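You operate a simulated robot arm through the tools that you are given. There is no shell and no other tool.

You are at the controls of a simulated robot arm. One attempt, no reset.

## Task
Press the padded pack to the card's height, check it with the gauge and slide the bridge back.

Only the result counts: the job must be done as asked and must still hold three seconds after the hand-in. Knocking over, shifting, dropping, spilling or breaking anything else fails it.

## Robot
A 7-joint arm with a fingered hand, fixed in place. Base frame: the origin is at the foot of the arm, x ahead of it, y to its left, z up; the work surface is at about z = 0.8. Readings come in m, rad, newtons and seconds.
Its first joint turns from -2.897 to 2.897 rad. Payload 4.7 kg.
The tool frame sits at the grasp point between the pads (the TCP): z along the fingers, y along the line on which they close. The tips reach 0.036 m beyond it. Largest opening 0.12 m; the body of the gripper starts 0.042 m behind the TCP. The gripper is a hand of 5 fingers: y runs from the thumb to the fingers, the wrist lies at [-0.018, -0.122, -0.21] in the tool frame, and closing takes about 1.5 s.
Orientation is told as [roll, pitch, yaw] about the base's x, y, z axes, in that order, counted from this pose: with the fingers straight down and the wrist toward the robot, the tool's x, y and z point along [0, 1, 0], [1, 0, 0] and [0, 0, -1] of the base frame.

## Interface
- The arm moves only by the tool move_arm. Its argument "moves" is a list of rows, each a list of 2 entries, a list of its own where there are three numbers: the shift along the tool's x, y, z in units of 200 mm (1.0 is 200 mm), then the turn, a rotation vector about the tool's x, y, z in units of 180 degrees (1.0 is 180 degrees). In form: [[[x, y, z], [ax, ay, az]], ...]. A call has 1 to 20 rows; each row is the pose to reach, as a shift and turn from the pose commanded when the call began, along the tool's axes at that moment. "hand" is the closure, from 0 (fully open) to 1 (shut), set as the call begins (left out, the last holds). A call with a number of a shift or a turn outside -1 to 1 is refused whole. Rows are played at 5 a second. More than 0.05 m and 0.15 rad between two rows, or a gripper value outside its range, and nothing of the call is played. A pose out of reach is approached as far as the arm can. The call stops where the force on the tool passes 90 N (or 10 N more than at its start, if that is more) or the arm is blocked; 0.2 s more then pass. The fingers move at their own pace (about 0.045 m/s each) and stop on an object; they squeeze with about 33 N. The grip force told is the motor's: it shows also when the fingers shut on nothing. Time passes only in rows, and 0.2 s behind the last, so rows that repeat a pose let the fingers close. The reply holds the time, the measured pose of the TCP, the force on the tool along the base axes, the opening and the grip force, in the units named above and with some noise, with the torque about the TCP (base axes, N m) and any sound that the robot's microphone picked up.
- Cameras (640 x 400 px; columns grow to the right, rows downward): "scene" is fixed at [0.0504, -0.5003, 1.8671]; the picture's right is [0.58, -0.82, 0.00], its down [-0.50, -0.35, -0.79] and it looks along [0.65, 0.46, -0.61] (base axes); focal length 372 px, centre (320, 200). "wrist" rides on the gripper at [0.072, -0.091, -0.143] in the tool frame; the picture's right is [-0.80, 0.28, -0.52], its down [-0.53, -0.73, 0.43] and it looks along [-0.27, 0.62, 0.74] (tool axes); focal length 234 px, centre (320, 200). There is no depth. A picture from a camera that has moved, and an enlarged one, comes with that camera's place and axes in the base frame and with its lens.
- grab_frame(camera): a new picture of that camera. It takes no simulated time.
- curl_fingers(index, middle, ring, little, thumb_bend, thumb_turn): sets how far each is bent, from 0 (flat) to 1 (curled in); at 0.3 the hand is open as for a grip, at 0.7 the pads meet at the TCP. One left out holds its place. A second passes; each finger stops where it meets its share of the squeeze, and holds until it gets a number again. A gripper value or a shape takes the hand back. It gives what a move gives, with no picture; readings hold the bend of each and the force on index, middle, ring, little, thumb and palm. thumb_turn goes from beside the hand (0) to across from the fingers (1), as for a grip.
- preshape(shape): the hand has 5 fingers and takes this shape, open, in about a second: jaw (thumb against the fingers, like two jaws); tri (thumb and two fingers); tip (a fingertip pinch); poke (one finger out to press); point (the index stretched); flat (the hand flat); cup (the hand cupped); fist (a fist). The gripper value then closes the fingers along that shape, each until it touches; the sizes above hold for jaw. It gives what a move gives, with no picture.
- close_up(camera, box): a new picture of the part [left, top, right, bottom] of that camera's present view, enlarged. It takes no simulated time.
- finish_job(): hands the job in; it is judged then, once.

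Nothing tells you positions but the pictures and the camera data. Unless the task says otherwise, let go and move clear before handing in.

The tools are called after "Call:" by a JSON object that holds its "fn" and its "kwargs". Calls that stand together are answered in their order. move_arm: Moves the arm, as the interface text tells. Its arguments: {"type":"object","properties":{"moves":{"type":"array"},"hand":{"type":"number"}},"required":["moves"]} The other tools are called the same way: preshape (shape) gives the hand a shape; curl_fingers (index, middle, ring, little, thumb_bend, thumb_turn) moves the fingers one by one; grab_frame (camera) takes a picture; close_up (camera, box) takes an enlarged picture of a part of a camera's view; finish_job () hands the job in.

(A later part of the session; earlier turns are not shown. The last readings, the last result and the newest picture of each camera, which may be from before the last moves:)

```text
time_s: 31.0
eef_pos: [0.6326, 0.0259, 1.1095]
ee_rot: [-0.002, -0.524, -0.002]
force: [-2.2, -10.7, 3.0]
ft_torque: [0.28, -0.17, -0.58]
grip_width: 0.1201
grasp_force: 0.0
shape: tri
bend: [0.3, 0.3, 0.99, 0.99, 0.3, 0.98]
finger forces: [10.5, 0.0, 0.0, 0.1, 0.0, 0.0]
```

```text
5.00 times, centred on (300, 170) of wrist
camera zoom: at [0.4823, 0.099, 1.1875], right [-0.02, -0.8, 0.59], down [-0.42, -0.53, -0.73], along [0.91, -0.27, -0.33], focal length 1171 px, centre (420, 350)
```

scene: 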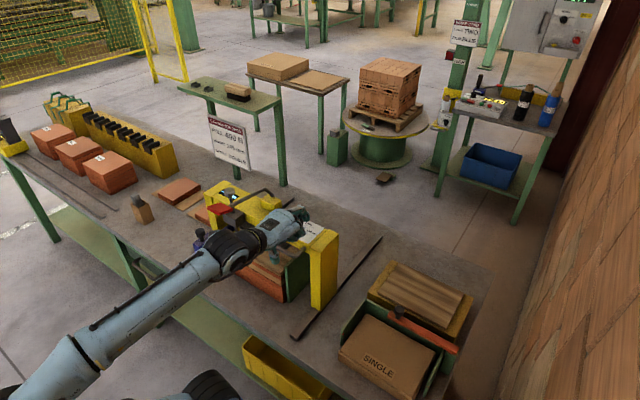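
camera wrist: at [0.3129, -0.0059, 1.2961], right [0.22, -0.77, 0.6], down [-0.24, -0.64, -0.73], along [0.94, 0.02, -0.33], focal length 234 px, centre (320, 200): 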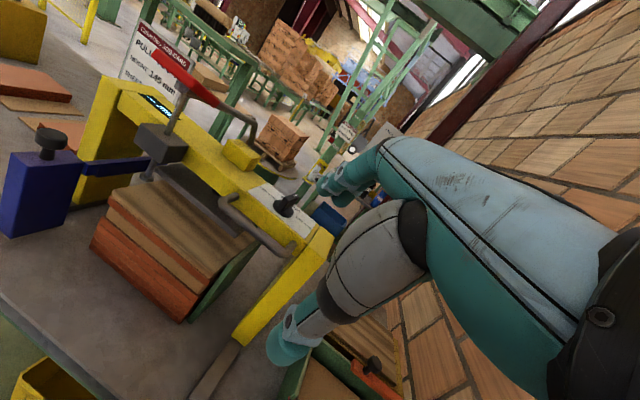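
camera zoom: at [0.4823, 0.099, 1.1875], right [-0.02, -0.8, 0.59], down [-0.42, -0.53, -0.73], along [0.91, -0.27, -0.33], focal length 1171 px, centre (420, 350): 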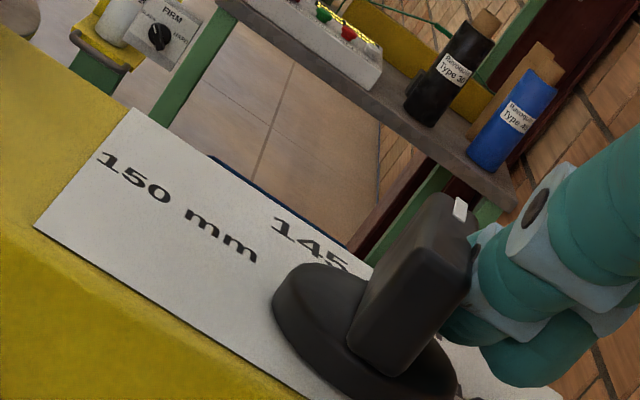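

The knob isn't yielding to 10 N here, so it may be sitting in a detent at 145 already. I'll back off and measure its angle again more carefully.

Call:
{"fn": "move_arm", "kwargs": {"moves": [[[-0.06, 0, 0], [0, 0, 0]], [[-0.12, 0, 0], [0, 0, 0]], [[-0.12, 0.11, -0.19], [0, 0, 0]], [[-0.12, 0.1, -0.4], [0, 0, 0]], [[-0.3, 0, -0.5], [0, 0, 0]], [[-0.5, -0.1, -0.55], [0, 0, 0]]]}}

Call:
{"fn": "close_up", "kwargs": {"camera": "scene", "box": [280, 205, 320, 240]}}

Call:
{"fn": "grab_frame", "kwargs": {"camera": "wrist"}}

```text
time_s: 32.4
eef_pos: [0.5595, -0.0709, 1.1992]
ee_rot: [-0.004, -0.524, 0.006]
force: [-0.7, -5.2, 0.5]
ft_torque: [0.25, -0.09, 0.14]
grip_width: 0.12
grasp_force: 0.0
shape: tri
bend: [0.3, 0.3, 0.99, 0.99, 0.3, 0.98]
finger forces: [0.1, 0.0, 0.0, 0.0, 0.0, 0.1]
```

```text
11.43 times, centred on (300, 222) of scene
camera zoom: at [0.0504, -0.5003, 1.8671], right [0.58, -0.82, 0.0], down [-0.5, -0.35, -0.79], along [0.65, 0.46, -0.61], focal length 4246 px, centre (549, -57)
```

zoom: 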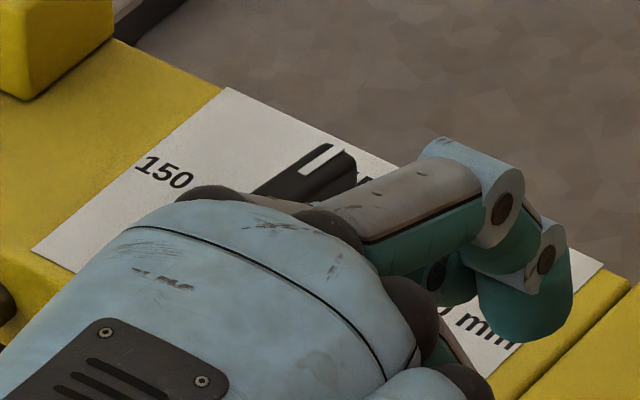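

```text
taken
camera wrist: at [0.4089, 0.001, 1.2757], right [-0.02, -0.8, 0.6], down [-0.42, -0.54, -0.73], along [0.91, -0.26, -0.33], focal length 234 px, centre (320, 200)
```

wrist: 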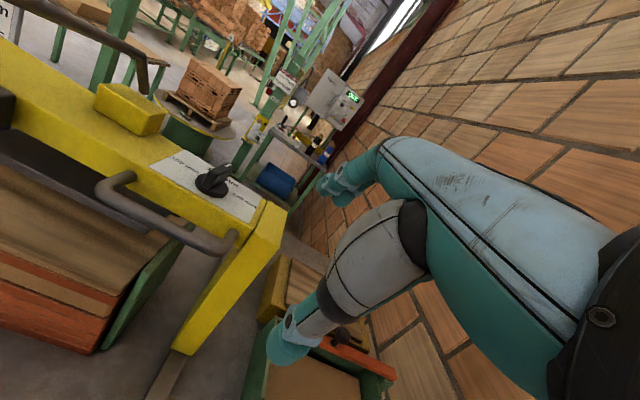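

Call:
{"fn": "close_up", "kwargs": {"camera": "wrist", "box": [145, 145, 265, 225]}}

Call:
{"fn": "close_up", "kwargs": {"camera": "wrist", "box": [185, 155, 245, 205]}}

```text
5.00 times, centred on (205, 185) of wrist
camera zoom: at [0.4089, 0.001, 1.2757], right [-0.02, -0.8, 0.6], down [-0.42, -0.54, -0.73], along [0.91, -0.26, -0.33], focal length 1171 px, centre (895, 275)
```

zoom: 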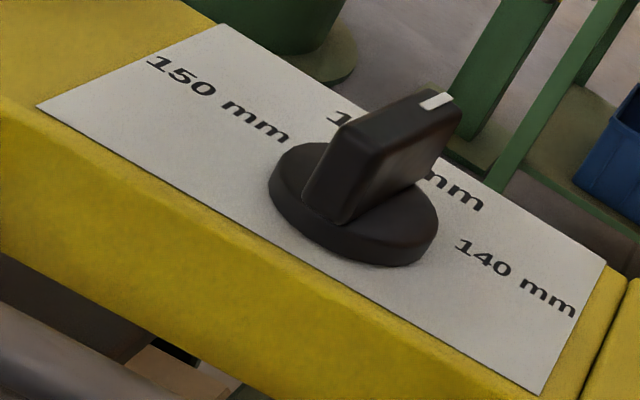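

```text
8.00 times, centred on (215, 180) of wrist
camera zoom: at [0.4089, 0.001, 1.2757], right [-0.02, -0.8, 0.6], down [-0.42, -0.54, -0.73], along [0.91, -0.26, -0.33], focal length 1873 px, centre (1160, 360)
```

zoom: 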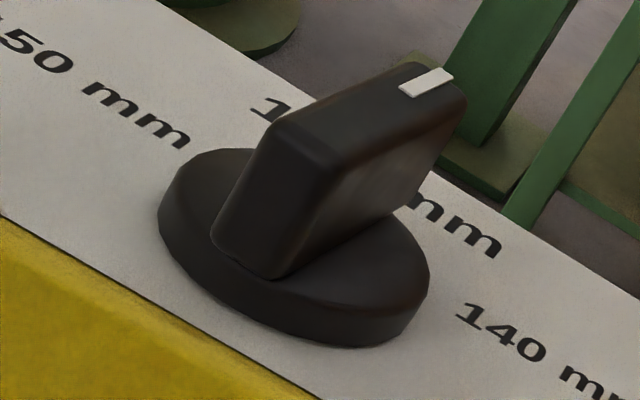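

Measured against the label plate, the pointer is about 6° past 145. That's close, but I'll nudge it back at the outermost part of the knob to be more exact.

Call:
{"fn": "move_arm", "kwargs": {"moves": [[[0.12, 0.08, 0.12], [0, 0, 0]], [[0.24, 0.16, 0.24], [0, 0, 0]], [[0.355, 0.2355, 0.3615], [0, 0, 0]], [[0.355, 0.17, 0.47], [0, 0, 0]], [[0.355, 0.11, 0.578], [0, 0, 0]], [[0.415, 0.11, 0.578], [0, 0, 0]], [[0.445, 0.11, 0.578], [0, 0, 0]], [[0.445, 0.11, 0.578], [0, 0, 0]]]}}

Call:
{"fn": "close_up", "kwargs": {"camera": "wrist", "box": [240, 130, 360, 210]}}

```text
time_s: 34.2
eef_pos: [0.6382, 0.016, 1.107]
ee_rot: [-0.001, -0.524, -0.003]
force: [-0.1, -0.8, 0.0]
ft_torque: [0.01, -0.02, 0.0]
grip_width: 0.12
grasp_force: 0.1
shape: tri
bend: [0.3, 0.3, 0.99, 0.99, 0.3, 0.98]
finger forces: [0.0, 0.1, 0.1, 0.0, 0.0, 0.0]
```

```text
5.00 times, centred on (300, 170) of wrist
camera zoom: at [0.487, 0.0883, 1.1851], right [-0.02, -0.8, 0.6], down [-0.42, -0.53, -0.73], along [0.91, -0.27, -0.33], focal length 1171 px, centre (420, 350)
```

zoom: 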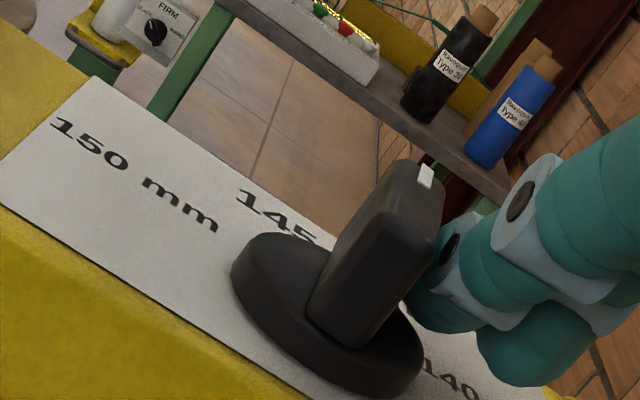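

Call:
{"fn": "move_arm", "kwargs": {"moves": [[[0.025, 0, 0], [0, 0, 0]], [[0.04, 0, 0], [0, 0, 0]], [[0.05, 0, 0], [0, 0, 0]], [[0.05, 0, 0], [0, 0, 0]]]}}

Call:
{"fn": "close_up", "kwargs": {"camera": "wrist", "box": [240, 130, 360, 210]}}

```text
time_s: 35.2
eef_pos: [0.6368, 0.0257, 1.1062]
ee_rot: [0.0, -0.525, -0.002]
force: [-1.9, -9.9, 2.5]
ft_torque: [0.24, -0.19, -0.55]
grip_width: 0.1201
grasp_force: 0.1
shape: tri
bend: [0.3, 0.3, 0.99, 0.99, 0.3, 0.98]
finger forces: [10.2, 0.1, 0.1, 0.0, 0.0, 0.1]
```

```text
5.00 times, centred on (300, 170) of wrist
camera zoom: at [0.4863, 0.0976, 1.1842], right [-0.02, -0.8, 0.59], down [-0.42, -0.53, -0.73], along [0.91, -0.27, -0.33], focal length 1171 px, centre (420, 350)
```

zoom: 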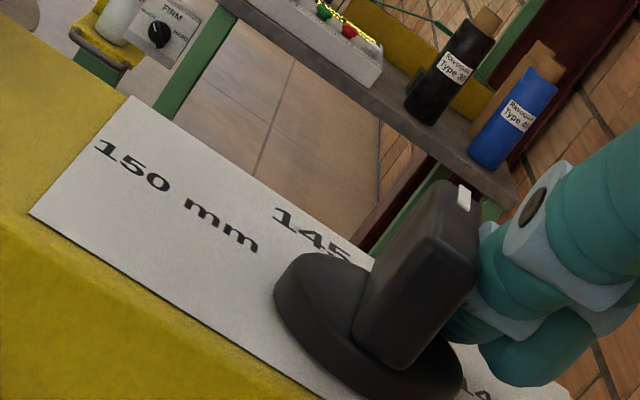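

Call:
{"fn": "move_arm", "kwargs": {"moves": [[[0.01, 0, 0], [0, 0, 0]], [[0.018, 0, 0], [0, 0, 0]], [[0.018, 0, 0], [0, 0, 0]]]}}

Call:
{"fn": "close_up", "kwargs": {"camera": "wrist", "box": [240, 130, 360, 210]}}

```text
time_s: 36.0
eef_pos: [0.6361, 0.0272, 1.1061]
ee_rot: [0.001, -0.525, -0.003]
force: [-1.4, -13.7, 0.0]
ft_torque: [0.36, -0.1, -0.8]
grip_width: 0.1198
grasp_force: 0.1
shape: tri
bend: [0.3, 0.3, 0.99, 0.99, 0.3, 0.98]
finger forces: [15.4, 0.0, 0.0, 0.0, 0.0, 0.1]
```

```text
5.00 times, centred on (300, 170) of wrist
camera zoom: at [0.4866, 0.1004, 1.1847], right [-0.02, -0.8, 0.59], down [-0.42, -0.53, -0.73], along [0.91, -0.27, -0.33], focal length 1171 px, centre (420, 350)
```

zoom: 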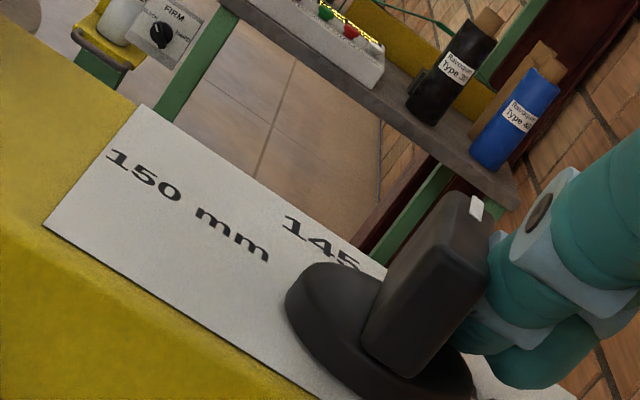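

The knob stays put even at 15 N, so it does sit in a detent at 145. I'll back away, check the dial again and then turn to the press lever.

Call:
{"fn": "move_arm", "kwargs": {"moves": [[[-0.06, 0, 0], [0, 0, 0]], [[-0.12, 0, 0], [0, 0, 0]], [[-0.12, 0.11, -0.19], [0, 0, 0]], [[-0.12, 0.1, -0.4], [0, 0, 0]], [[-0.25, 0, -0.5], [0, 0, 0]], [[-0.4, -0.15, -0.6], [0, 0, 0]], [[-0.4, -0.15, -0.6], [0, 0, 0]]]}}

Call:
{"fn": "close_up", "kwargs": {"camera": "wrist", "box": [140, 130, 280, 230]}}

Call:
{"fn": "grab_frame", "kwargs": {"camera": "wrist"}}

Call:
{"fn": "close_up", "kwargs": {"camera": "scene", "box": [180, 160, 370, 310]}}

```text
time_s: 37.6
eef_pos: [0.5499, -0.0471, 1.1952]
ee_rot: [0.0, -0.523, 0.0]
force: [0.0, -0.1, 0.2]
ft_torque: [0.03, 0.01, 0.0]
grip_width: 0.1199
grasp_force: 0.0
shape: tri
bend: [0.3, 0.3, 0.99, 0.99, 0.3, 0.98]
finger forces: [0.1, 0.0, 0.0, 0.1, 0.1, 0.0]
```

```text
4.00 times, centred on (210, 180) of wrist
camera zoom: at [0.4004, 0.0237, 1.2727], right [-0.02, -0.8, 0.59], down [-0.42, -0.53, -0.73], along [0.91, -0.27, -0.33], focal length 937 px, centre (760, 280)
```

zoom: 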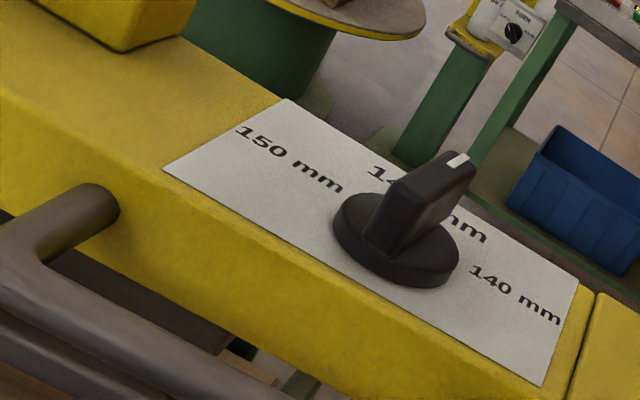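

```text
taken
camera wrist: at [0.4004, 0.0237, 1.2727], right [-0.02, -0.8, 0.59], down [-0.42, -0.53, -0.73], along [0.91, -0.27, -0.33], focal length 234 px, centre (320, 200)
```

wrist: 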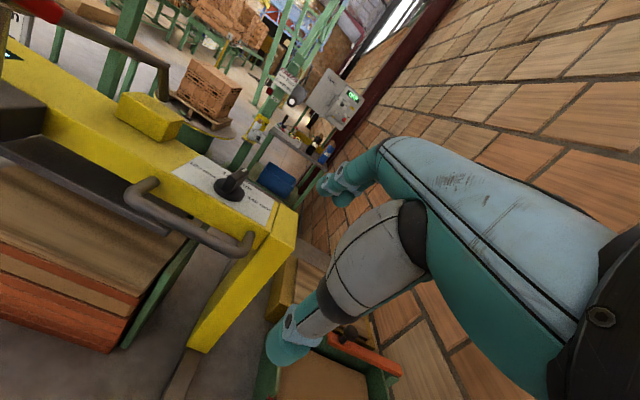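

```text
2.67 times, centred on (275, 235) of scene
camera zoom: at [0.0504, -0.5003, 1.8671], right [0.58, -0.82, 0.0], down [-0.5, -0.35, -0.79], along [0.65, 0.46, -0.61], focal length 991 px, centre (440, 107)
```

zoom: 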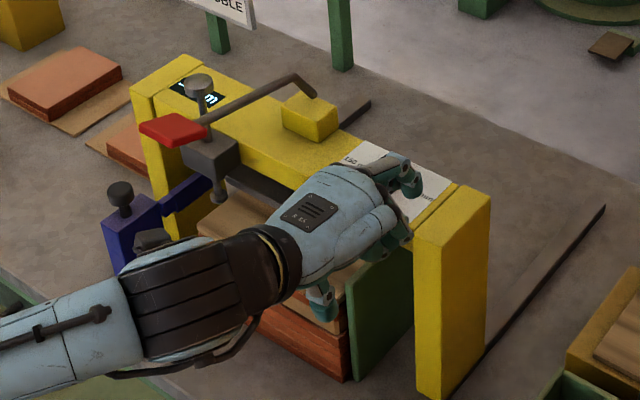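

The dial rests at the 145 mark, and the bridge is over the pack. Next I'll raise the hand, level it and form a fist to press the red paddle.

Call:
{"fn": "move_arm", "kwargs": {"moves": [[[0, 0.11, -0.195], [0.03, 0, 0]], [[0, 0.225, -0.39], [0.06, 0, 0]], [[0, 0.338, -0.584], [0.09, 0, 0]], [[0.2, 0.28, -0.62], [0.12, 0, 0]], [[0.4, 0.22, -0.65], [0.15, 0, 0]], [[0.6, 0.16, -0.68], [0.1665, 0, 0]], [[0.735, 0.12, -0.709], [0.1665, 0, 0]]]}}

Call:
{"fn": "preshape", "kwargs": {"shape": "fist"}}

Call:
{"fn": "grab_frame", "kwargs": {"camera": "wrist"}}

Call:
{"fn": "close_up", "kwargs": {"camera": "scene", "box": [140, 110, 360, 260]}}

```text
time_s: 39.2
eef_pos: [0.5009, 0.098, 1.3299]
ee_rot: [-0.002, 0.0, -0.006]
force: [-0.9, 0.8, -0.6]
ft_torque: [-0.02, -0.03, -0.04]
grip_width: 0.12
grasp_force: 0.0
shape: tri
bend: [0.3, 0.3, 0.99, 0.99, 0.3, 0.98]
finger forces: [0.1, 0.0, 0.0, 0.0, 0.0, 0.1]
```

```text
time_s: 40.1
eef_pos: [0.5004, 0.0984, 1.3284]
ee_rot: [0.001, -0.002, -0.007]
force: [0.3, 0.4, 1.2]
ft_torque: [-0.02, 0.0, -0.05]
grip_width: 0.0
grasp_force: 0.1
shape: fist
bend: [1.0, 1.0, 1.0, 1.0, 0.85, 0.85]
finger forces: [0.0, 0.0, 0.0, 0.0, 0.0, 0.0]
```

```text
taken
camera wrist: at [0.4099, 0.1701, 1.4718], right [0.27, -0.81, 0.53], down [-0.74, -0.53, -0.42], along [0.62, -0.27, -0.74], focal length 234 px, centre (320, 200)
```

wrist: 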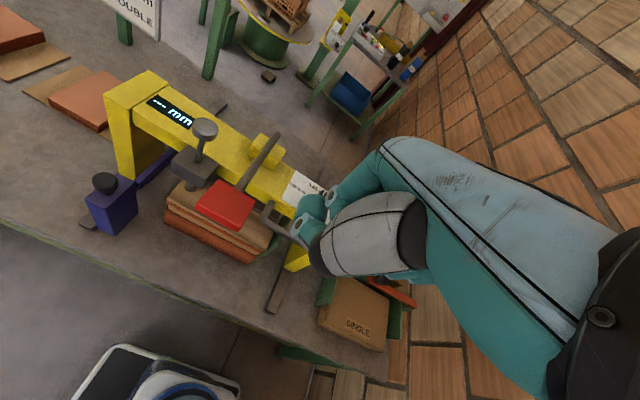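

```text
2.67 times, centred on (250, 185) of scene
camera zoom: at [0.0504, -0.5003, 1.8671], right [0.58, -0.82, 0.0], down [-0.5, -0.35, -0.79], along [0.65, 0.46, -0.61], focal length 991 px, centre (507, 240)
```

zoom: 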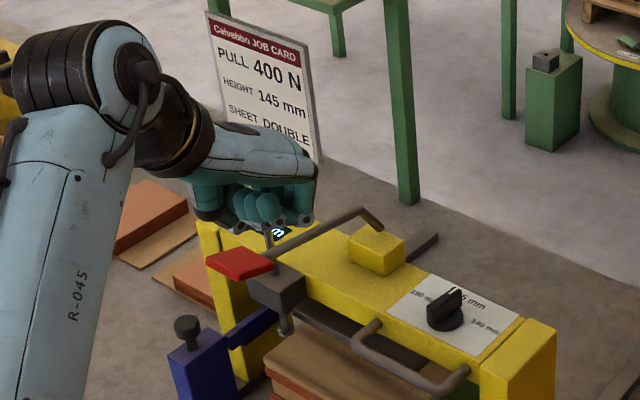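

The dial reads 145 in the scene view and the paddle is at about (0.539, 0.178, 1.228). I'll bring the fist over it.

Call:
{"fn": "move_arm", "kwargs": {"moves": [[[0.2, 0.03, 0], [0, 0, 0]], [[0.4, 0.06, 0.05], [0, 0, 0]], [[0.5, 0.095, 0.15], [0, 0, 0]], [[0.5, 0.095, 0.15], [0, 0, 0]]]}}

Call:
{"fn": "grab_frame", "kwargs": {"camera": "wrist"}}

Call:
{"fn": "close_up", "kwargs": {"camera": "scene", "box": [180, 140, 320, 250]}}

```text
time_s: 41.1
eef_pos: [0.5201, 0.1998, 1.3025]
ee_rot: [0.0, -0.001, -0.003]
force: [-0.4, 0.0, 0.1]
ft_torque: [0.01, -0.03, -0.02]
grip_width: 0.0
grasp_force: 0.2
shape: fist
bend: [1.0, 1.0, 1.0, 1.0, 0.85, 0.85]
finger forces: [0.1, 0.0, 0.0, 0.0, 0.0, 0.1]
```

```text
taken
camera wrist: at [0.429, 0.2718, 1.4447], right [0.28, -0.8, 0.53], down [-0.73, -0.53, -0.43], along [0.62, -0.27, -0.74], focal length 234 px, centre (320, 200)
```

wrist: 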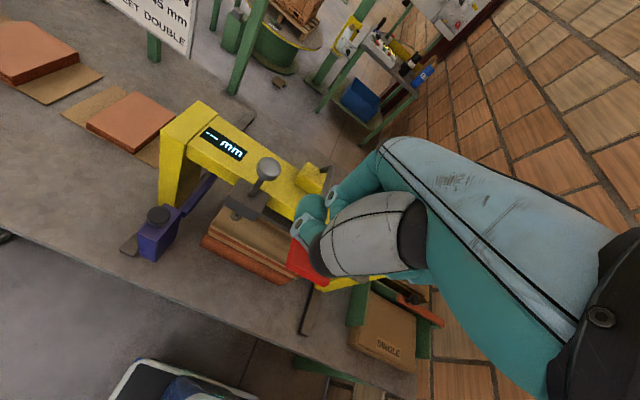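

```text
3.64 times, centred on (250, 195) of scene
camera zoom: at [0.0504, -0.5003, 1.8671], right [0.58, -0.82, 0.0], down [-0.5, -0.35, -0.79], along [0.65, 0.46, -0.61], focal length 1351 px, centre (574, 218)
```

zoom: 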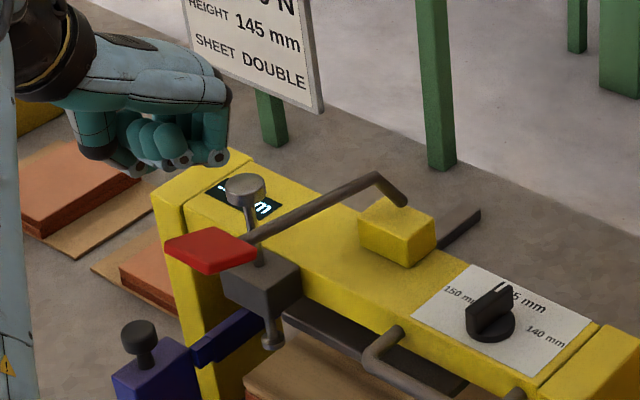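

The fist is aligned above the paddle. I'll lower it, slowing near contact.

Call:
{"fn": "move_arm", "kwargs": {"moves": [[[-0.02, 0.04, 0.15], [0, 0, 0]], [[-0.04, 0.06, 0.3], [0, 0, 0]], [[-0.04, 0.06, 0.38], [0, 0, 0]], [[-0.04, 0.06, 0.42], [0, 0, 0]]]}}

Call:
{"fn": "close_up", "kwargs": {"camera": "scene", "box": [180, 140, 320, 250]}}

Call:
{"fn": "grab_frame", "kwargs": {"camera": "wrist"}}

```text
time_s: 42.1
eef_pos: [0.5315, 0.1907, 1.2171]
ee_rot: [-0.001, -0.001, -0.005]
force: [-1.4, 1.9, 1.3]
ft_torque: [-0.02, 0.01, -0.02]
grip_width: 0.0001
grasp_force: 0.0
shape: fist
bend: [1.0, 1.0, 1.0, 1.0, 0.86, 0.85]
finger forces: [0.0, 0.0, 0.0, 0.1, 2.3, 0.1]
```

```text
3.64 times, centred on (250, 195) of scene
camera zoom: at [0.0504, -0.5003, 1.8671], right [0.58, -0.82, 0.0], down [-0.5, -0.35, -0.79], along [0.65, 0.46, -0.61], focal length 1351 px, centre (574, 218)
```

zoom: 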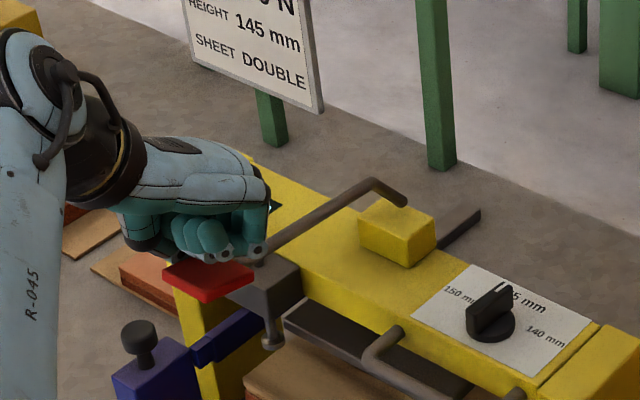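

```text
taken
camera wrist: at [0.4402, 0.263, 1.3595], right [0.28, -0.8, 0.53], down [-0.73, -0.53, -0.43], along [0.62, -0.27, -0.74], focal length 234 px, centre (320, 200)
```

wrist: 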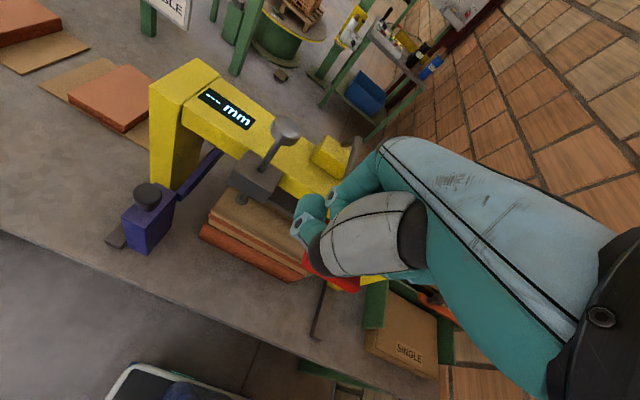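

The fist's thumb side has just met the paddle. I'll press down in 1 cm steps and watch the plate.

Call:
{"fn": "move_arm", "kwargs": {"moves": [[[0, 0, 0.05], [0, 0, 0]], [[0, 0, 0.1], [0, 0, 0]], [[0, -0.01, 0.15], [0, 0, 0]], [[0, -0.01, 0.15], [0, 0, 0]]]}}

Call:
{"fn": "close_up", "kwargs": {"camera": "scene", "box": [180, 140, 320, 250]}}

Call:
{"fn": "close_up", "kwargs": {"camera": "wrist", "box": [140, 60, 400, 300]}}

```text
time_s: 43.1
eef_pos: [0.5304, 0.1893, 1.188]
ee_rot: [-0.001, -0.002, -0.004]
force: [-0.5, 4.4, 2.9]
ft_torque: [0.09, 0.0, -0.01]
grip_width: 0.0
grasp_force: 0.0
shape: fist
bend: [1.0, 1.0, 1.0, 1.0, 0.86, 0.84]
finger forces: [0.0, 0.0, 0.1, 0.0, 4.8, 0.0]
```

```text
3.64 times, centred on (250, 195) of scene
camera zoom: at [0.0504, -0.5003, 1.8671], right [0.58, -0.82, 0.0], down [-0.5, -0.35, -0.79], along [0.65, 0.46, -0.61], focal length 1351 px, centre (574, 218)
```

zoom: 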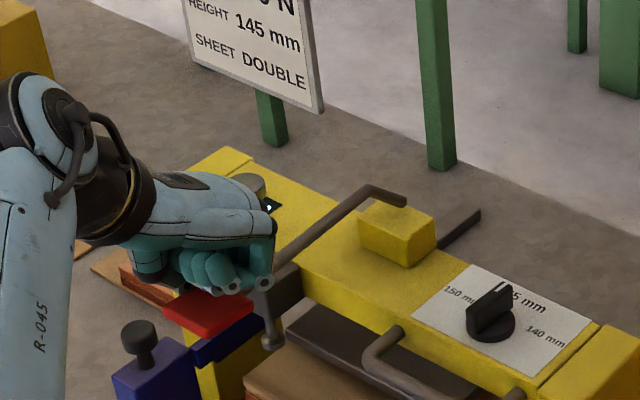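

```text
1.67 times, centred on (270, 180) of wrist
camera zoom: at [0.4394, 0.2611, 1.3301], right [0.28, -0.8, 0.53], down [-0.73, -0.53, -0.42], along [0.62, -0.27, -0.74], focal length 390 px, centre (403, 233)
```

zoom: 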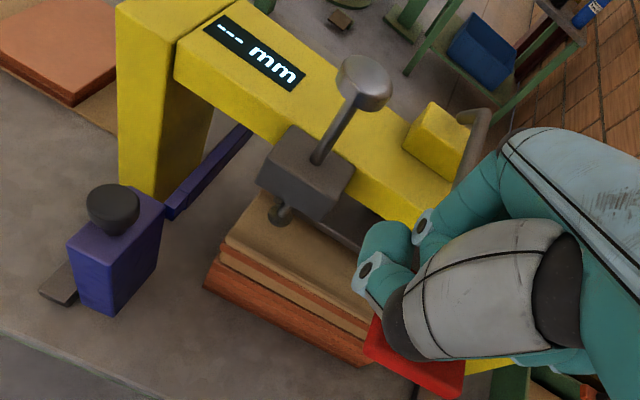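

The lever goes down easily so far (about 3 N). I'll continue pressing.

Call:
{"fn": "move_arm", "kwargs": {"moves": [[[0, -0.01, 0.05], [0, 0, 0]], [[0, -0.02, 0.1], [0, 0, 0]], [[0, -0.03, 0.15], [0, 0, 0]], [[0, -0.04, 0.2], [0, 0, 0]], [[0, -0.04, 0.2], [0, 0, 0]]]}}

Call:
{"fn": "close_up", "kwargs": {"camera": "scene", "box": [180, 150, 340, 280]}}

Call:
{"fn": "close_up", "kwargs": {"camera": "wrist", "box": [140, 60, 400, 300]}}

```text
time_s: 44.3
eef_pos: [0.5231, 0.1884, 1.1464]
ee_rot: [-0.001, -0.001, -0.004]
force: [1.3, 3.3, 4.6]
ft_torque: [0.07, -0.06, -0.01]
grip_width: 0.1142
grasp_force: 0.1
shape: fist
bend: [1.0, 1.0, 1.0, 1.0, 0.87, 0.84]
finger forces: [0.1, 0.0, 0.0, 0.0, 6.3, 0.0]
```

```text
3.08 times, centred on (260, 215) of scene
camera zoom: at [0.0504, -0.5003, 1.8671], right [0.58, -0.82, 0.0], down [-0.5, -0.35, -0.79], along [0.65, 0.46, -0.61], focal length 1143 px, centre (505, 154)
```

zoom: 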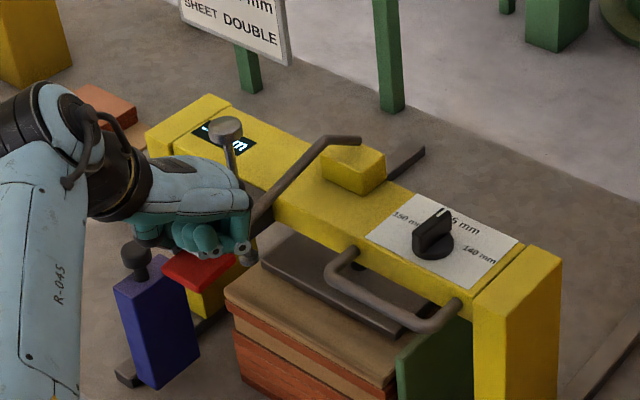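

```text
1.67 times, centred on (270, 180) of wrist
camera zoom: at [0.4314, 0.2608, 1.2896], right [0.28, -0.8, 0.53], down [-0.73, -0.53, -0.43], along [0.62, -0.27, -0.74], focal length 390 px, centre (403, 233)
```

zoom: 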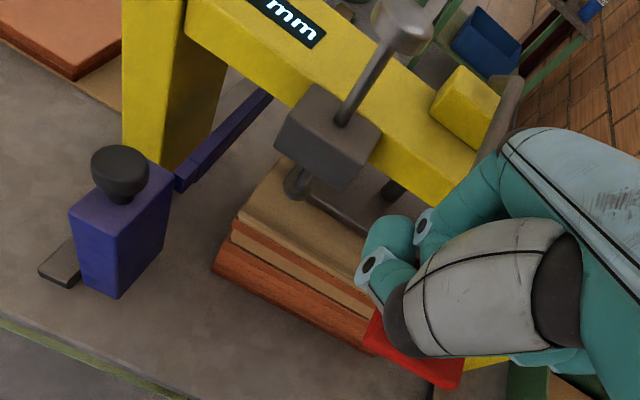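

The plate is coming down towards the pack with little force. I'll carry on in small steps until resistance rises.

Call:
{"fn": "move_arm", "kwargs": {"moves": [[[0, -0.005, 0.05], [0, 0, 0]], [[0, -0.01, 0.1], [0, 0, 0]], [[0, -0.015, 0.15], [0, 0, 0]], [[0, -0.015, 0.15], [0, 0, 0]]]}}

Call:
{"fn": "close_up", "kwargs": {"camera": "scene", "box": [180, 150, 340, 280]}}

Call:
{"fn": "close_up", "kwargs": {"camera": "wrist", "box": [140, 60, 400, 300]}}

```text
time_s: 45.3
eef_pos: [0.5212, 0.1886, 1.1155]
ee_rot: [0.0, -0.002, -0.003]
force: [6.9, 3.3, 12.9]
ft_torque: [-0.08, -0.26, -0.01]
grip_width: 0.1142
grasp_force: 0.0
shape: fist
bend: [1.0, 1.0, 1.0, 1.0, 0.88, 0.84]
finger forces: [0.0, 8.1, 0.0, 0.0, 2.4, 0.1]
```

```text
3.08 times, centred on (260, 215) of scene
camera zoom: at [0.0504, -0.5003, 1.8671], right [0.58, -0.82, 0.0], down [-0.5, -0.35, -0.79], along [0.65, 0.46, -0.61], focal length 1143 px, centre (505, 154)
```

zoom: 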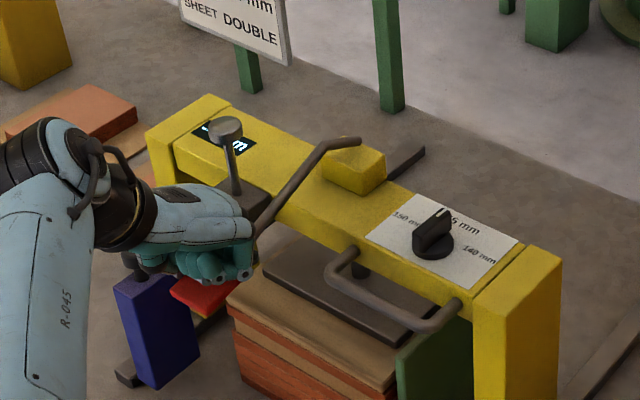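

```text
1.67 times, centred on (270, 180) of wrist
camera zoom: at [0.4291, 0.261, 1.2584], right [0.28, -0.8, 0.53], down [-0.73, -0.53, -0.43], along [0.62, -0.27, -0.74], focal length 390 px, centre (403, 233)
```

zoom: 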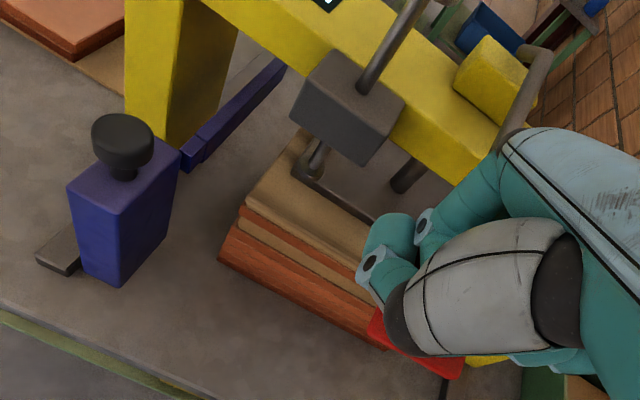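

Resistance is beginning to rise (13 N) as the plate reaches the pack. I'll keep going in 1 cm steps.

Call:
{"fn": "move_arm", "kwargs": {"moves": [[[0, 0, 0.04], [0, 0, 0]], [[0, 0, 0.08], [0, 0, 0]], [[0, 0, 0.12], [0, 0, 0]], [[0, 0, 0.12], [0, 0, 0]]]}}

Call:
{"fn": "close_up", "kwargs": {"camera": "scene", "box": [180, 150, 340, 280]}}

Call:
{"fn": "close_up", "kwargs": {"camera": "wrist", "box": [140, 60, 400, 300]}}

```text
time_s: 46.3
eef_pos: [0.5213, 0.1884, 1.0984]
ee_rot: [0.011, -0.017, -0.002]
force: [18.4, 0.5, 77.7]
ft_torque: [-0.99, -2.15, 0.18]
grip_width: 0.0
grasp_force: 0.0
shape: fist
bend: [1.0, 0.99, 1.0, 1.0, 0.86, 0.84]
finger forces: [0.1, 76.3, 0.0, 0.0, 2.7, 0.1]
```

```text
3.08 times, centred on (260, 215) of scene
camera zoom: at [0.0504, -0.5003, 1.8671], right [0.58, -0.82, 0.0], down [-0.5, -0.35, -0.79], along [0.65, 0.46, -0.61], focal length 1143 px, centre (505, 154)
```

zoom: 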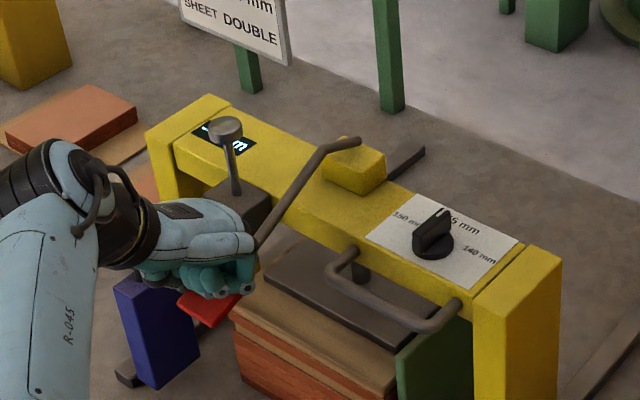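

```text
1.67 times, centred on (270, 180) of wrist
camera zoom: at [0.4274, 0.2596, 1.2416], right [0.27, -0.81, 0.52], down [-0.73, -0.53, -0.44], along [0.63, -0.26, -0.73], focal length 390 px, centre (403, 233)
```

zoom: 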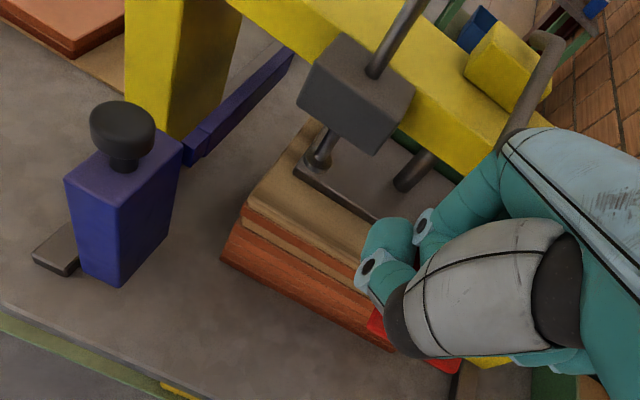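

Call:
{"fn": "close_up", "kwargs": {"camera": "scene", "box": [225, 195, 305, 265]}}

Call:
{"fn": "close_up", "kwargs": {"camera": "wrist", "box": [190, 110, 330, 240]}}

```text
5.71 times, centred on (265, 230) of scene
camera zoom: at [0.0504, -0.5003, 1.8671], right [0.58, -0.82, 0.0], down [-0.5, -0.35, -0.79], along [0.65, 0.46, -0.61], focal length 2123 px, centre (634, 29)
```

zoom: 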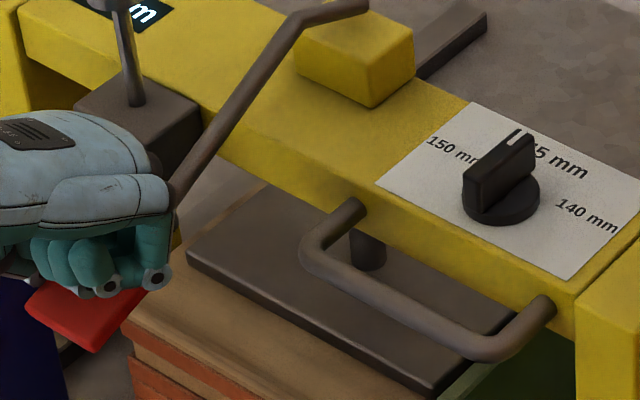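

```text
3.08 times, centred on (260, 175) of wrist
camera zoom: at [0.4274, 0.2596, 1.2416], right [0.27, -0.81, 0.52], down [-0.73, -0.53, -0.44], along [0.63, -0.26, -0.73], focal length 720 px, centre (505, 277)
```

zoom: 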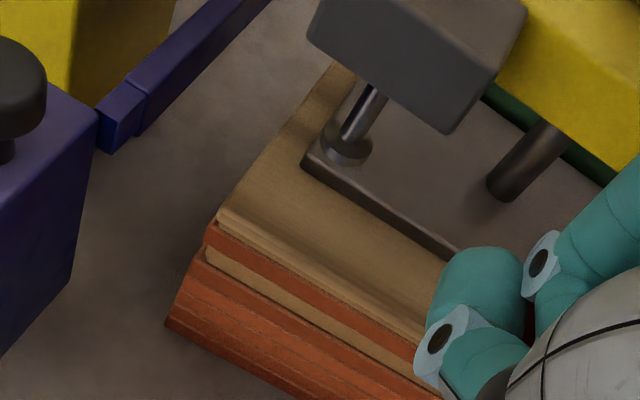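

The plate is now bearing on the pack at 78 N. I'll push a little further in fine steps to see whether it is compressing or already against the dial's stop.

Call:
{"fn": "move_arm", "kwargs": {"moves": [[[0, -0.01, 0.02], [0, 0, 0]], [[0, -0.02, 0.04], [0, 0, 0]], [[0, -0.03, 0.06], [0, 0, 0]], [[0, -0.03, 0.06], [0, 0, 0]]]}}

Call:
{"fn": "close_up", "kwargs": {"camera": "scene", "box": [225, 195, 305, 265]}}

Call:
{"fn": "close_up", "kwargs": {"camera": "wrist", "box": [190, 110, 330, 240]}}

```text
time_s: 46.7
eef_pos: [0.5197, 0.1905, 1.0999]
ee_rot: [0.015, -0.024, -0.001]
force: [4.5, -0.7, 15.1]
ft_torque: [-0.16, -0.37, -0.03]
grip_width: 0.1144
grasp_force: 0.0
shape: fist
bend: [1.0, 1.0, 1.0, 1.0, 0.86, 0.85]
finger forces: [0.0, 13.2, 0.1, 0.1, 1.9, 0.0]
stopped in row 1: the force on the tool passed its limit at 94 N (the readings are from after the stop); the commanded pose is now the measured one
```

```text
5.71 times, centred on (265, 230) of scene
camera zoom: at [0.0504, -0.5003, 1.8671], right [0.58, -0.82, 0.0], down [-0.5, -0.35, -0.79], along [0.65, 0.46, -0.61], focal length 2123 px, centre (634, 29)
```

zoom: 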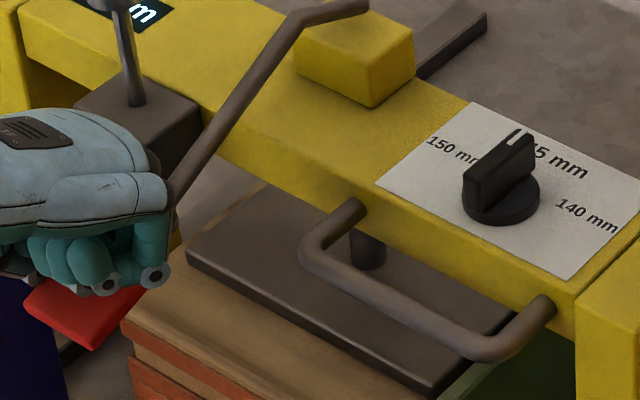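

```text
3.08 times, centred on (260, 175) of wrist
camera zoom: at [0.4262, 0.2596, 1.2426], right [0.27, -0.81, 0.52], down [-0.72, -0.52, -0.45], along [0.64, -0.26, -0.73], focal length 720 px, centre (505, 277)
```

zoom: 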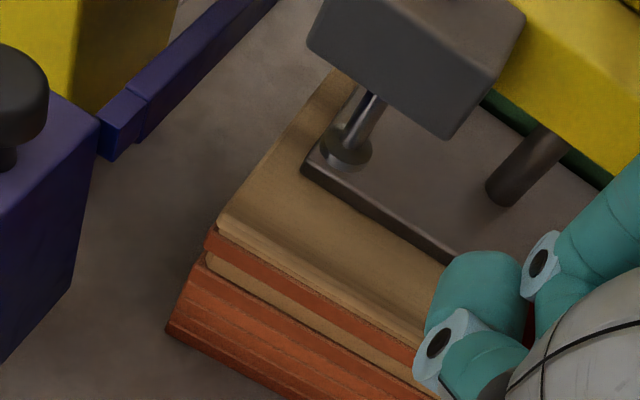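

The force jumped steeply within a millimetre, so the plate is hard against the dial's stop. I'll hold it there under moderate force for a second, so that the pack sets.

Call:
{"fn": "move_arm", "kwargs": {"moves": [[[0, 0, 0.005], [0, 0, 0]], [[0, 0, 0.012], [0, 0, 0]], [[0, 0, 0.012], [0, 0, 0]], [[0, 0, 0.012], [0, 0, 0]], [[0, 0, 0.012], [0, 0, 0]], [[0, 0, 0.012], [0, 0, 0]], [[0, 0, 0.012], [0, 0, 0]]]}}

Call:
{"fn": "close_up", "kwargs": {"camera": "wrist", "box": [190, 110, 330, 240]}}

Call:
{"fn": "close_up", "kwargs": {"camera": "scene", "box": [225, 160, 345, 265]}}

```text
time_s: 48.3
eef_pos: [0.5205, 0.1901, 1.1004]
ee_rot: [0.017, -0.026, -0.003]
force: [8.9, -5.5, 53.9]
ft_torque: [-0.59, -1.45, -0.05]
grip_width: 0.1144
grasp_force: 0.1
shape: fist
bend: [1.0, 0.99, 1.0, 1.0, 0.86, 0.85]
finger forces: [0.0, 49.8, 0.0, 0.1, 1.6, 0.1]
```

```text
3.08 times, centred on (260, 175) of wrist
camera zoom: at [0.4264, 0.2596, 1.2411], right [0.27, -0.81, 0.52], down [-0.72, -0.52, -0.45], along [0.64, -0.26, -0.73], focal length 720 px, centre (505, 277)
```

zoom: 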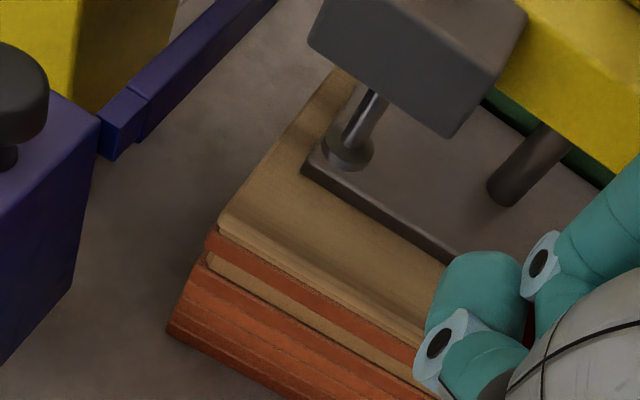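

```text
3.81 times, centred on (285, 212) of scene
camera zoom: at [0.0504, -0.5003, 1.8671], right [0.58, -0.82, 0.0], down [-0.5, -0.35, -0.79], along [0.65, 0.46, -0.61], focal length 1415 px, centre (453, 152)
```

zoom: 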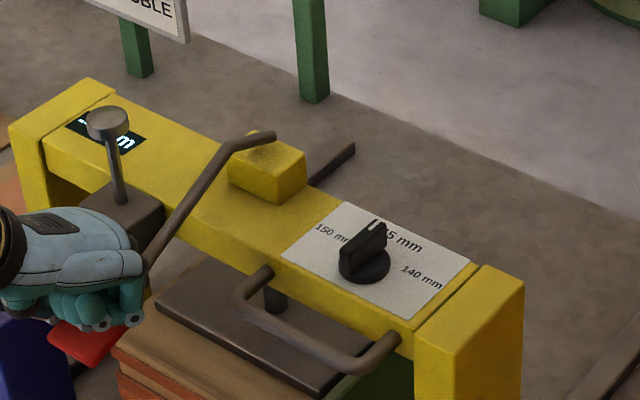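

The plate holds firmly at the stop. Now I'll raise the fist a little and see whether the lever stays down or follows up.

Call:
{"fn": "move_arm", "kwargs": {"moves": [[[0, 0, -0.03], [0, 0, 0]], [[0, 0, -0.08], [0, 0, 0]], [[0, 0, -0.13], [0, 0, 0]], [[0, 0, -0.15], [0, 0, 0]], [[0, 0, -0.15], [0, 0, 0]]]}}

Call:
{"fn": "close_up", "kwargs": {"camera": "wrist", "box": [140, 60, 400, 300]}}

Call:
{"fn": "close_up", "kwargs": {"camera": "scene", "box": [200, 160, 345, 265]}}

```text
time_s: 49.5
eef_pos: [0.5203, 0.1904, 1.1256]
ee_rot: [0.01, -0.017, 0.0]
force: [-2.6, 1.9, 4.8]
ft_torque: [0.1, 0.03, 0.05]
grip_width: 0.1144
grasp_force: 0.2
shape: fist
bend: [1.0, 1.0, 1.0, 1.0, 0.86, 0.85]
finger forces: [0.0, 0.0, 0.1, 0.0, 5.0, 0.1]
```

```text
1.67 times, centred on (270, 180) of wrist
camera zoom: at [0.426, 0.2607, 1.2677], right [0.27, -0.81, 0.52], down [-0.73, -0.53, -0.44], along [0.63, -0.26, -0.73], focal length 390 px, centre (403, 233)
```

zoom: 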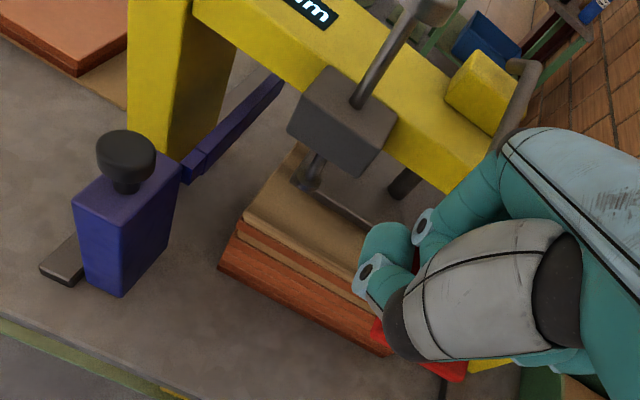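

```text
3.81 times, centred on (272, 212) of scene
camera zoom: at [0.0504, -0.5003, 1.8671], right [0.58, -0.82, 0.0], down [-0.5, -0.35, -0.79], along [0.65, 0.46, -0.61], focal length 1415 px, centre (501, 152)
```

zoom: 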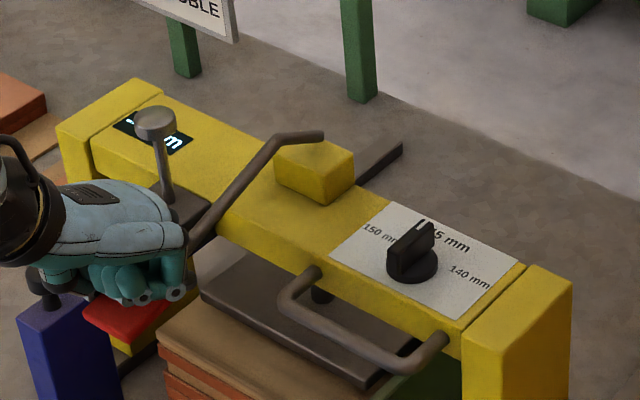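

The lever is spring-returned and follows the fist. I'll let it up gently to its rest and then look at the pack's height.

Call:
{"fn": "move_arm", "kwargs": {"moves": [[[0, 0.01, -0.12], [0, 0, 0]], [[0, 0.03, -0.25], [0, 0, 0]], [[0, 0.05, -0.38], [0, 0, 0]], [[0, 0.05, -0.5], [0, 0, 0]], [[0, 0.05, -0.65], [0, 0, 0]], [[0, 0, -0.8], [0, 0, 0]], [[0, -0.1, -0.95], [0, 0, 0]]]}}

Call:
{"fn": "grab_frame", "kwargs": {"camera": "wrist"}}

Call:
{"fn": "close_up", "kwargs": {"camera": "scene", "box": [180, 160, 370, 310]}}

```text
time_s: 51.1
eef_pos: [0.4965, 0.1863, 1.3153]
ee_rot: [0.011, -0.018, -0.003]
force: [0.6, 0.1, -0.4]
ft_torque: [-0.01, 0.02, 0.02]
grip_width: 0.0
grasp_force: 0.0
shape: fist
bend: [1.0, 1.0, 1.0, 1.0, 0.86, 0.85]
finger forces: [0.0, 0.1, 0.0, 0.1, 0.0, 0.1]
```

```text
taken
camera wrist: at [0.4026, 0.2567, 1.4582], right [0.27, -0.81, 0.52], down [-0.73, -0.53, -0.44], along [0.63, -0.26, -0.73], focal length 234 px, centre (320, 200)
```

wrist: 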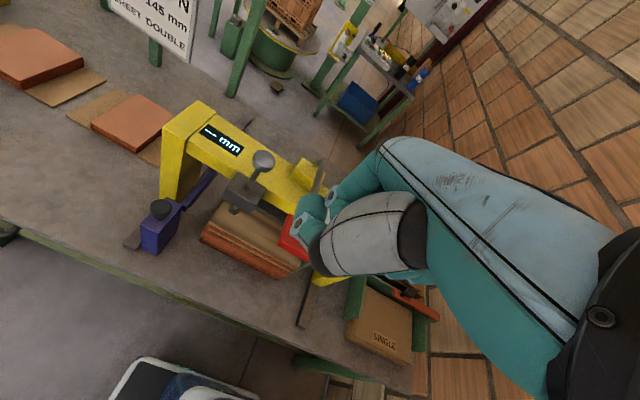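

```text
2.67 times, centred on (275, 235) of scene
camera zoom: at [0.0504, -0.5003, 1.8671], right [0.58, -0.82, 0.0], down [-0.5, -0.35, -0.79], along [0.65, 0.46, -0.61], focal length 991 px, centre (440, 107)
```

zoom: 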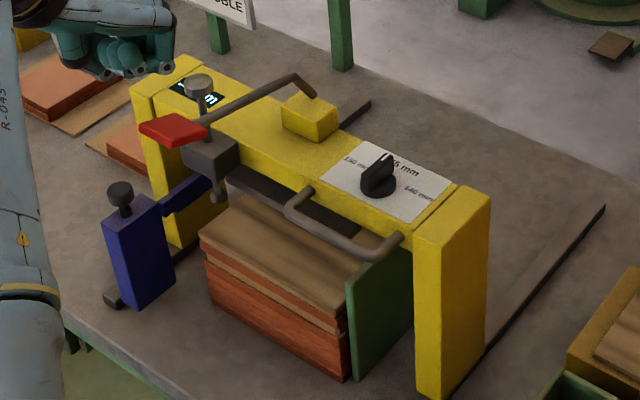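

Call:
{"fn": "close_up", "kwargs": {"camera": "scene", "box": [230, 215, 320, 290]}}

Call:
{"fn": "close_up", "kwargs": {"camera": "wrist", "box": [190, 130, 330, 290]}}

```text
5.33 times, centred on (275, 252) of scene
camera zoom: at [0.0504, -0.5003, 1.8671], right [0.58, -0.82, 0.0], down [-0.5, -0.35, -0.79], along [0.65, 0.46, -0.61], focal length 1982 px, centre (560, -80)
```

zoom: 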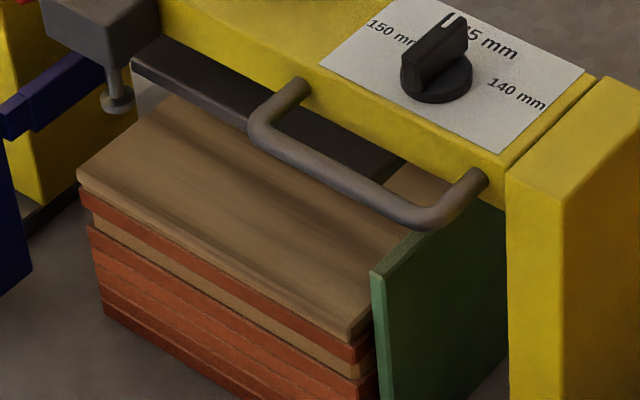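

```text
2.50 times, centred on (260, 210) of wrist
camera zoom: at [0.4026, 0.2567, 1.4582], right [0.27, -0.81, 0.52], down [-0.73, -0.53, -0.44], along [0.63, -0.26, -0.73], focal length 585 px, centre (470, 175)
```

zoom: 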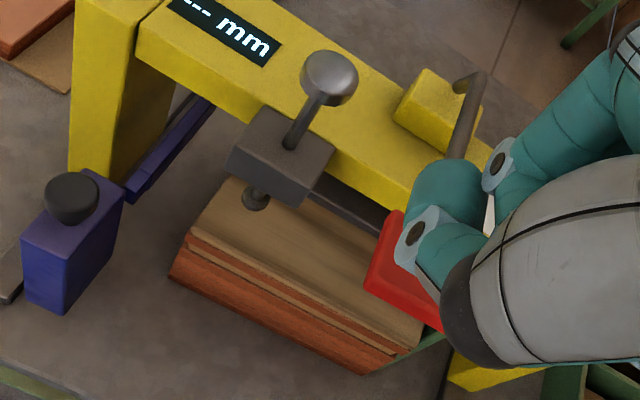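

The pack now looks flattened to about 0.945 m (145 mm over the table) and the lever is back up. Next is the gauge: its knob is at about (0.655, 0.267, 1.18), so I'll bring the fist over it, keeping clear of the paddle.

Call:
{"fn": "move_arm", "kwargs": {"moves": [[[0.12, 0.13, 0], [0, 0, 0]], [[0.24, 0.27, 0], [0, 0, 0]], [[0.36, 0.4, 0], [0, 0, 0]], [[0.48, 0.53, 0.05], [0, 0, 0]], [[0.5835, 0.6675, 0.1], [0, 0, 0]], [[0.5835, 0.6675, 0.175], [0, 0, 0]]]}}

Call:
{"fn": "grab_frame", "kwargs": {"camera": "wrist"}}

Call:
{"fn": "close_up", "kwargs": {"camera": "scene", "box": [180, 140, 320, 250]}}

```text
time_s: 52.5
eef_pos: [0.6317, 0.3047, 1.2821]
ee_rot: [0.01, -0.02, -0.004]
force: [-0.9, -0.4, 0.0]
ft_torque: [0.0, -0.04, 0.0]
grip_width: 0.0003
grasp_force: 0.1
shape: fist
bend: [1.0, 1.0, 1.0, 1.0, 0.86, 0.85]
finger forces: [0.0, 0.0, 0.0, 0.1, 0.1, 0.0]
```

```text
taken
camera wrist: at [0.5378, 0.3746, 1.4249], right [0.27, -0.81, 0.52], down [-0.73, -0.53, -0.44], along [0.63, -0.26, -0.73], focal length 234 px, centre (320, 200)
```

wrist: 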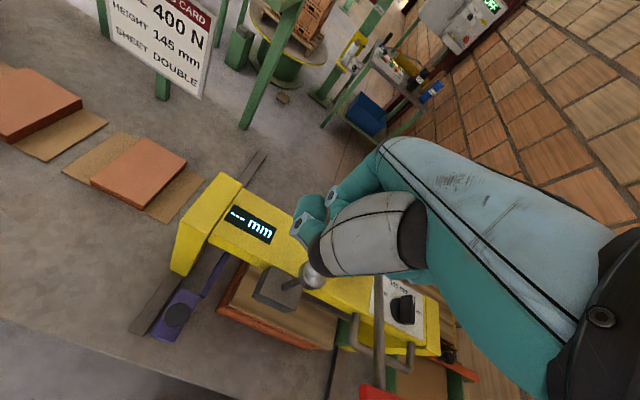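

```text
3.64 times, centred on (250, 195) of scene
camera zoom: at [0.0504, -0.5003, 1.8671], right [0.58, -0.82, 0.0], down [-0.5, -0.35, -0.79], along [0.65, 0.46, -0.61], focal length 1351 px, centre (574, 218)
```

zoom: 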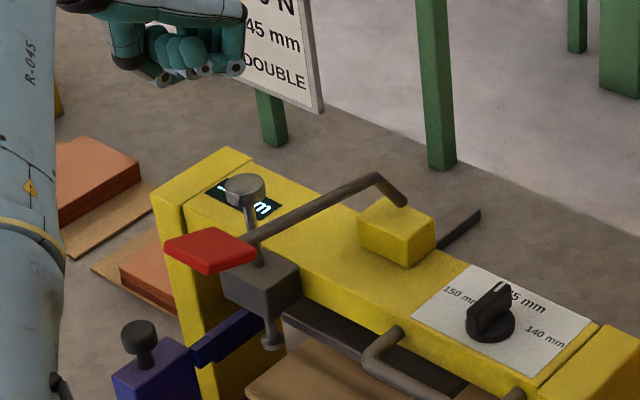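

Call:
{"fn": "close_up", "kwargs": {"camera": "scene", "box": [185, 130, 245, 170]}}

Call:
{"fn": "close_up", "kwargs": {"camera": "wrist", "box": [260, 180, 420, 320]}}

```text
10.00 times, centred on (215, 150) of scene
camera zoom: at [0.0504, -0.5003, 1.8671], right [0.58, -0.82, 0.0], down [-0.5, -0.35, -0.79], along [0.65, 0.46, -0.61], focal length 3715 px, centre (1370, 700)
```

zoom: 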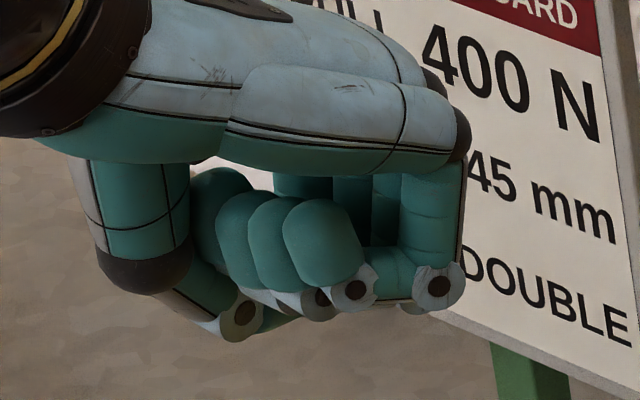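

```text
2.86 times, centred on (340, 250) of wrist
camera zoom: at [0.5378, 0.3746, 1.4249], right [0.27, -0.81, 0.52], down [-0.73, -0.53, -0.44], along [0.63, -0.26, -0.73], focal length 669 px, centre (263, 57)
```

zoom: 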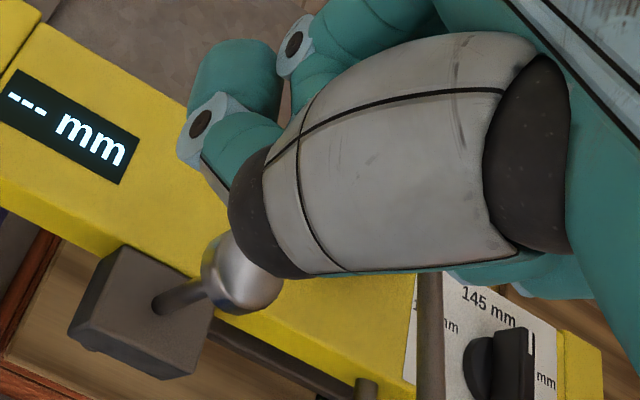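

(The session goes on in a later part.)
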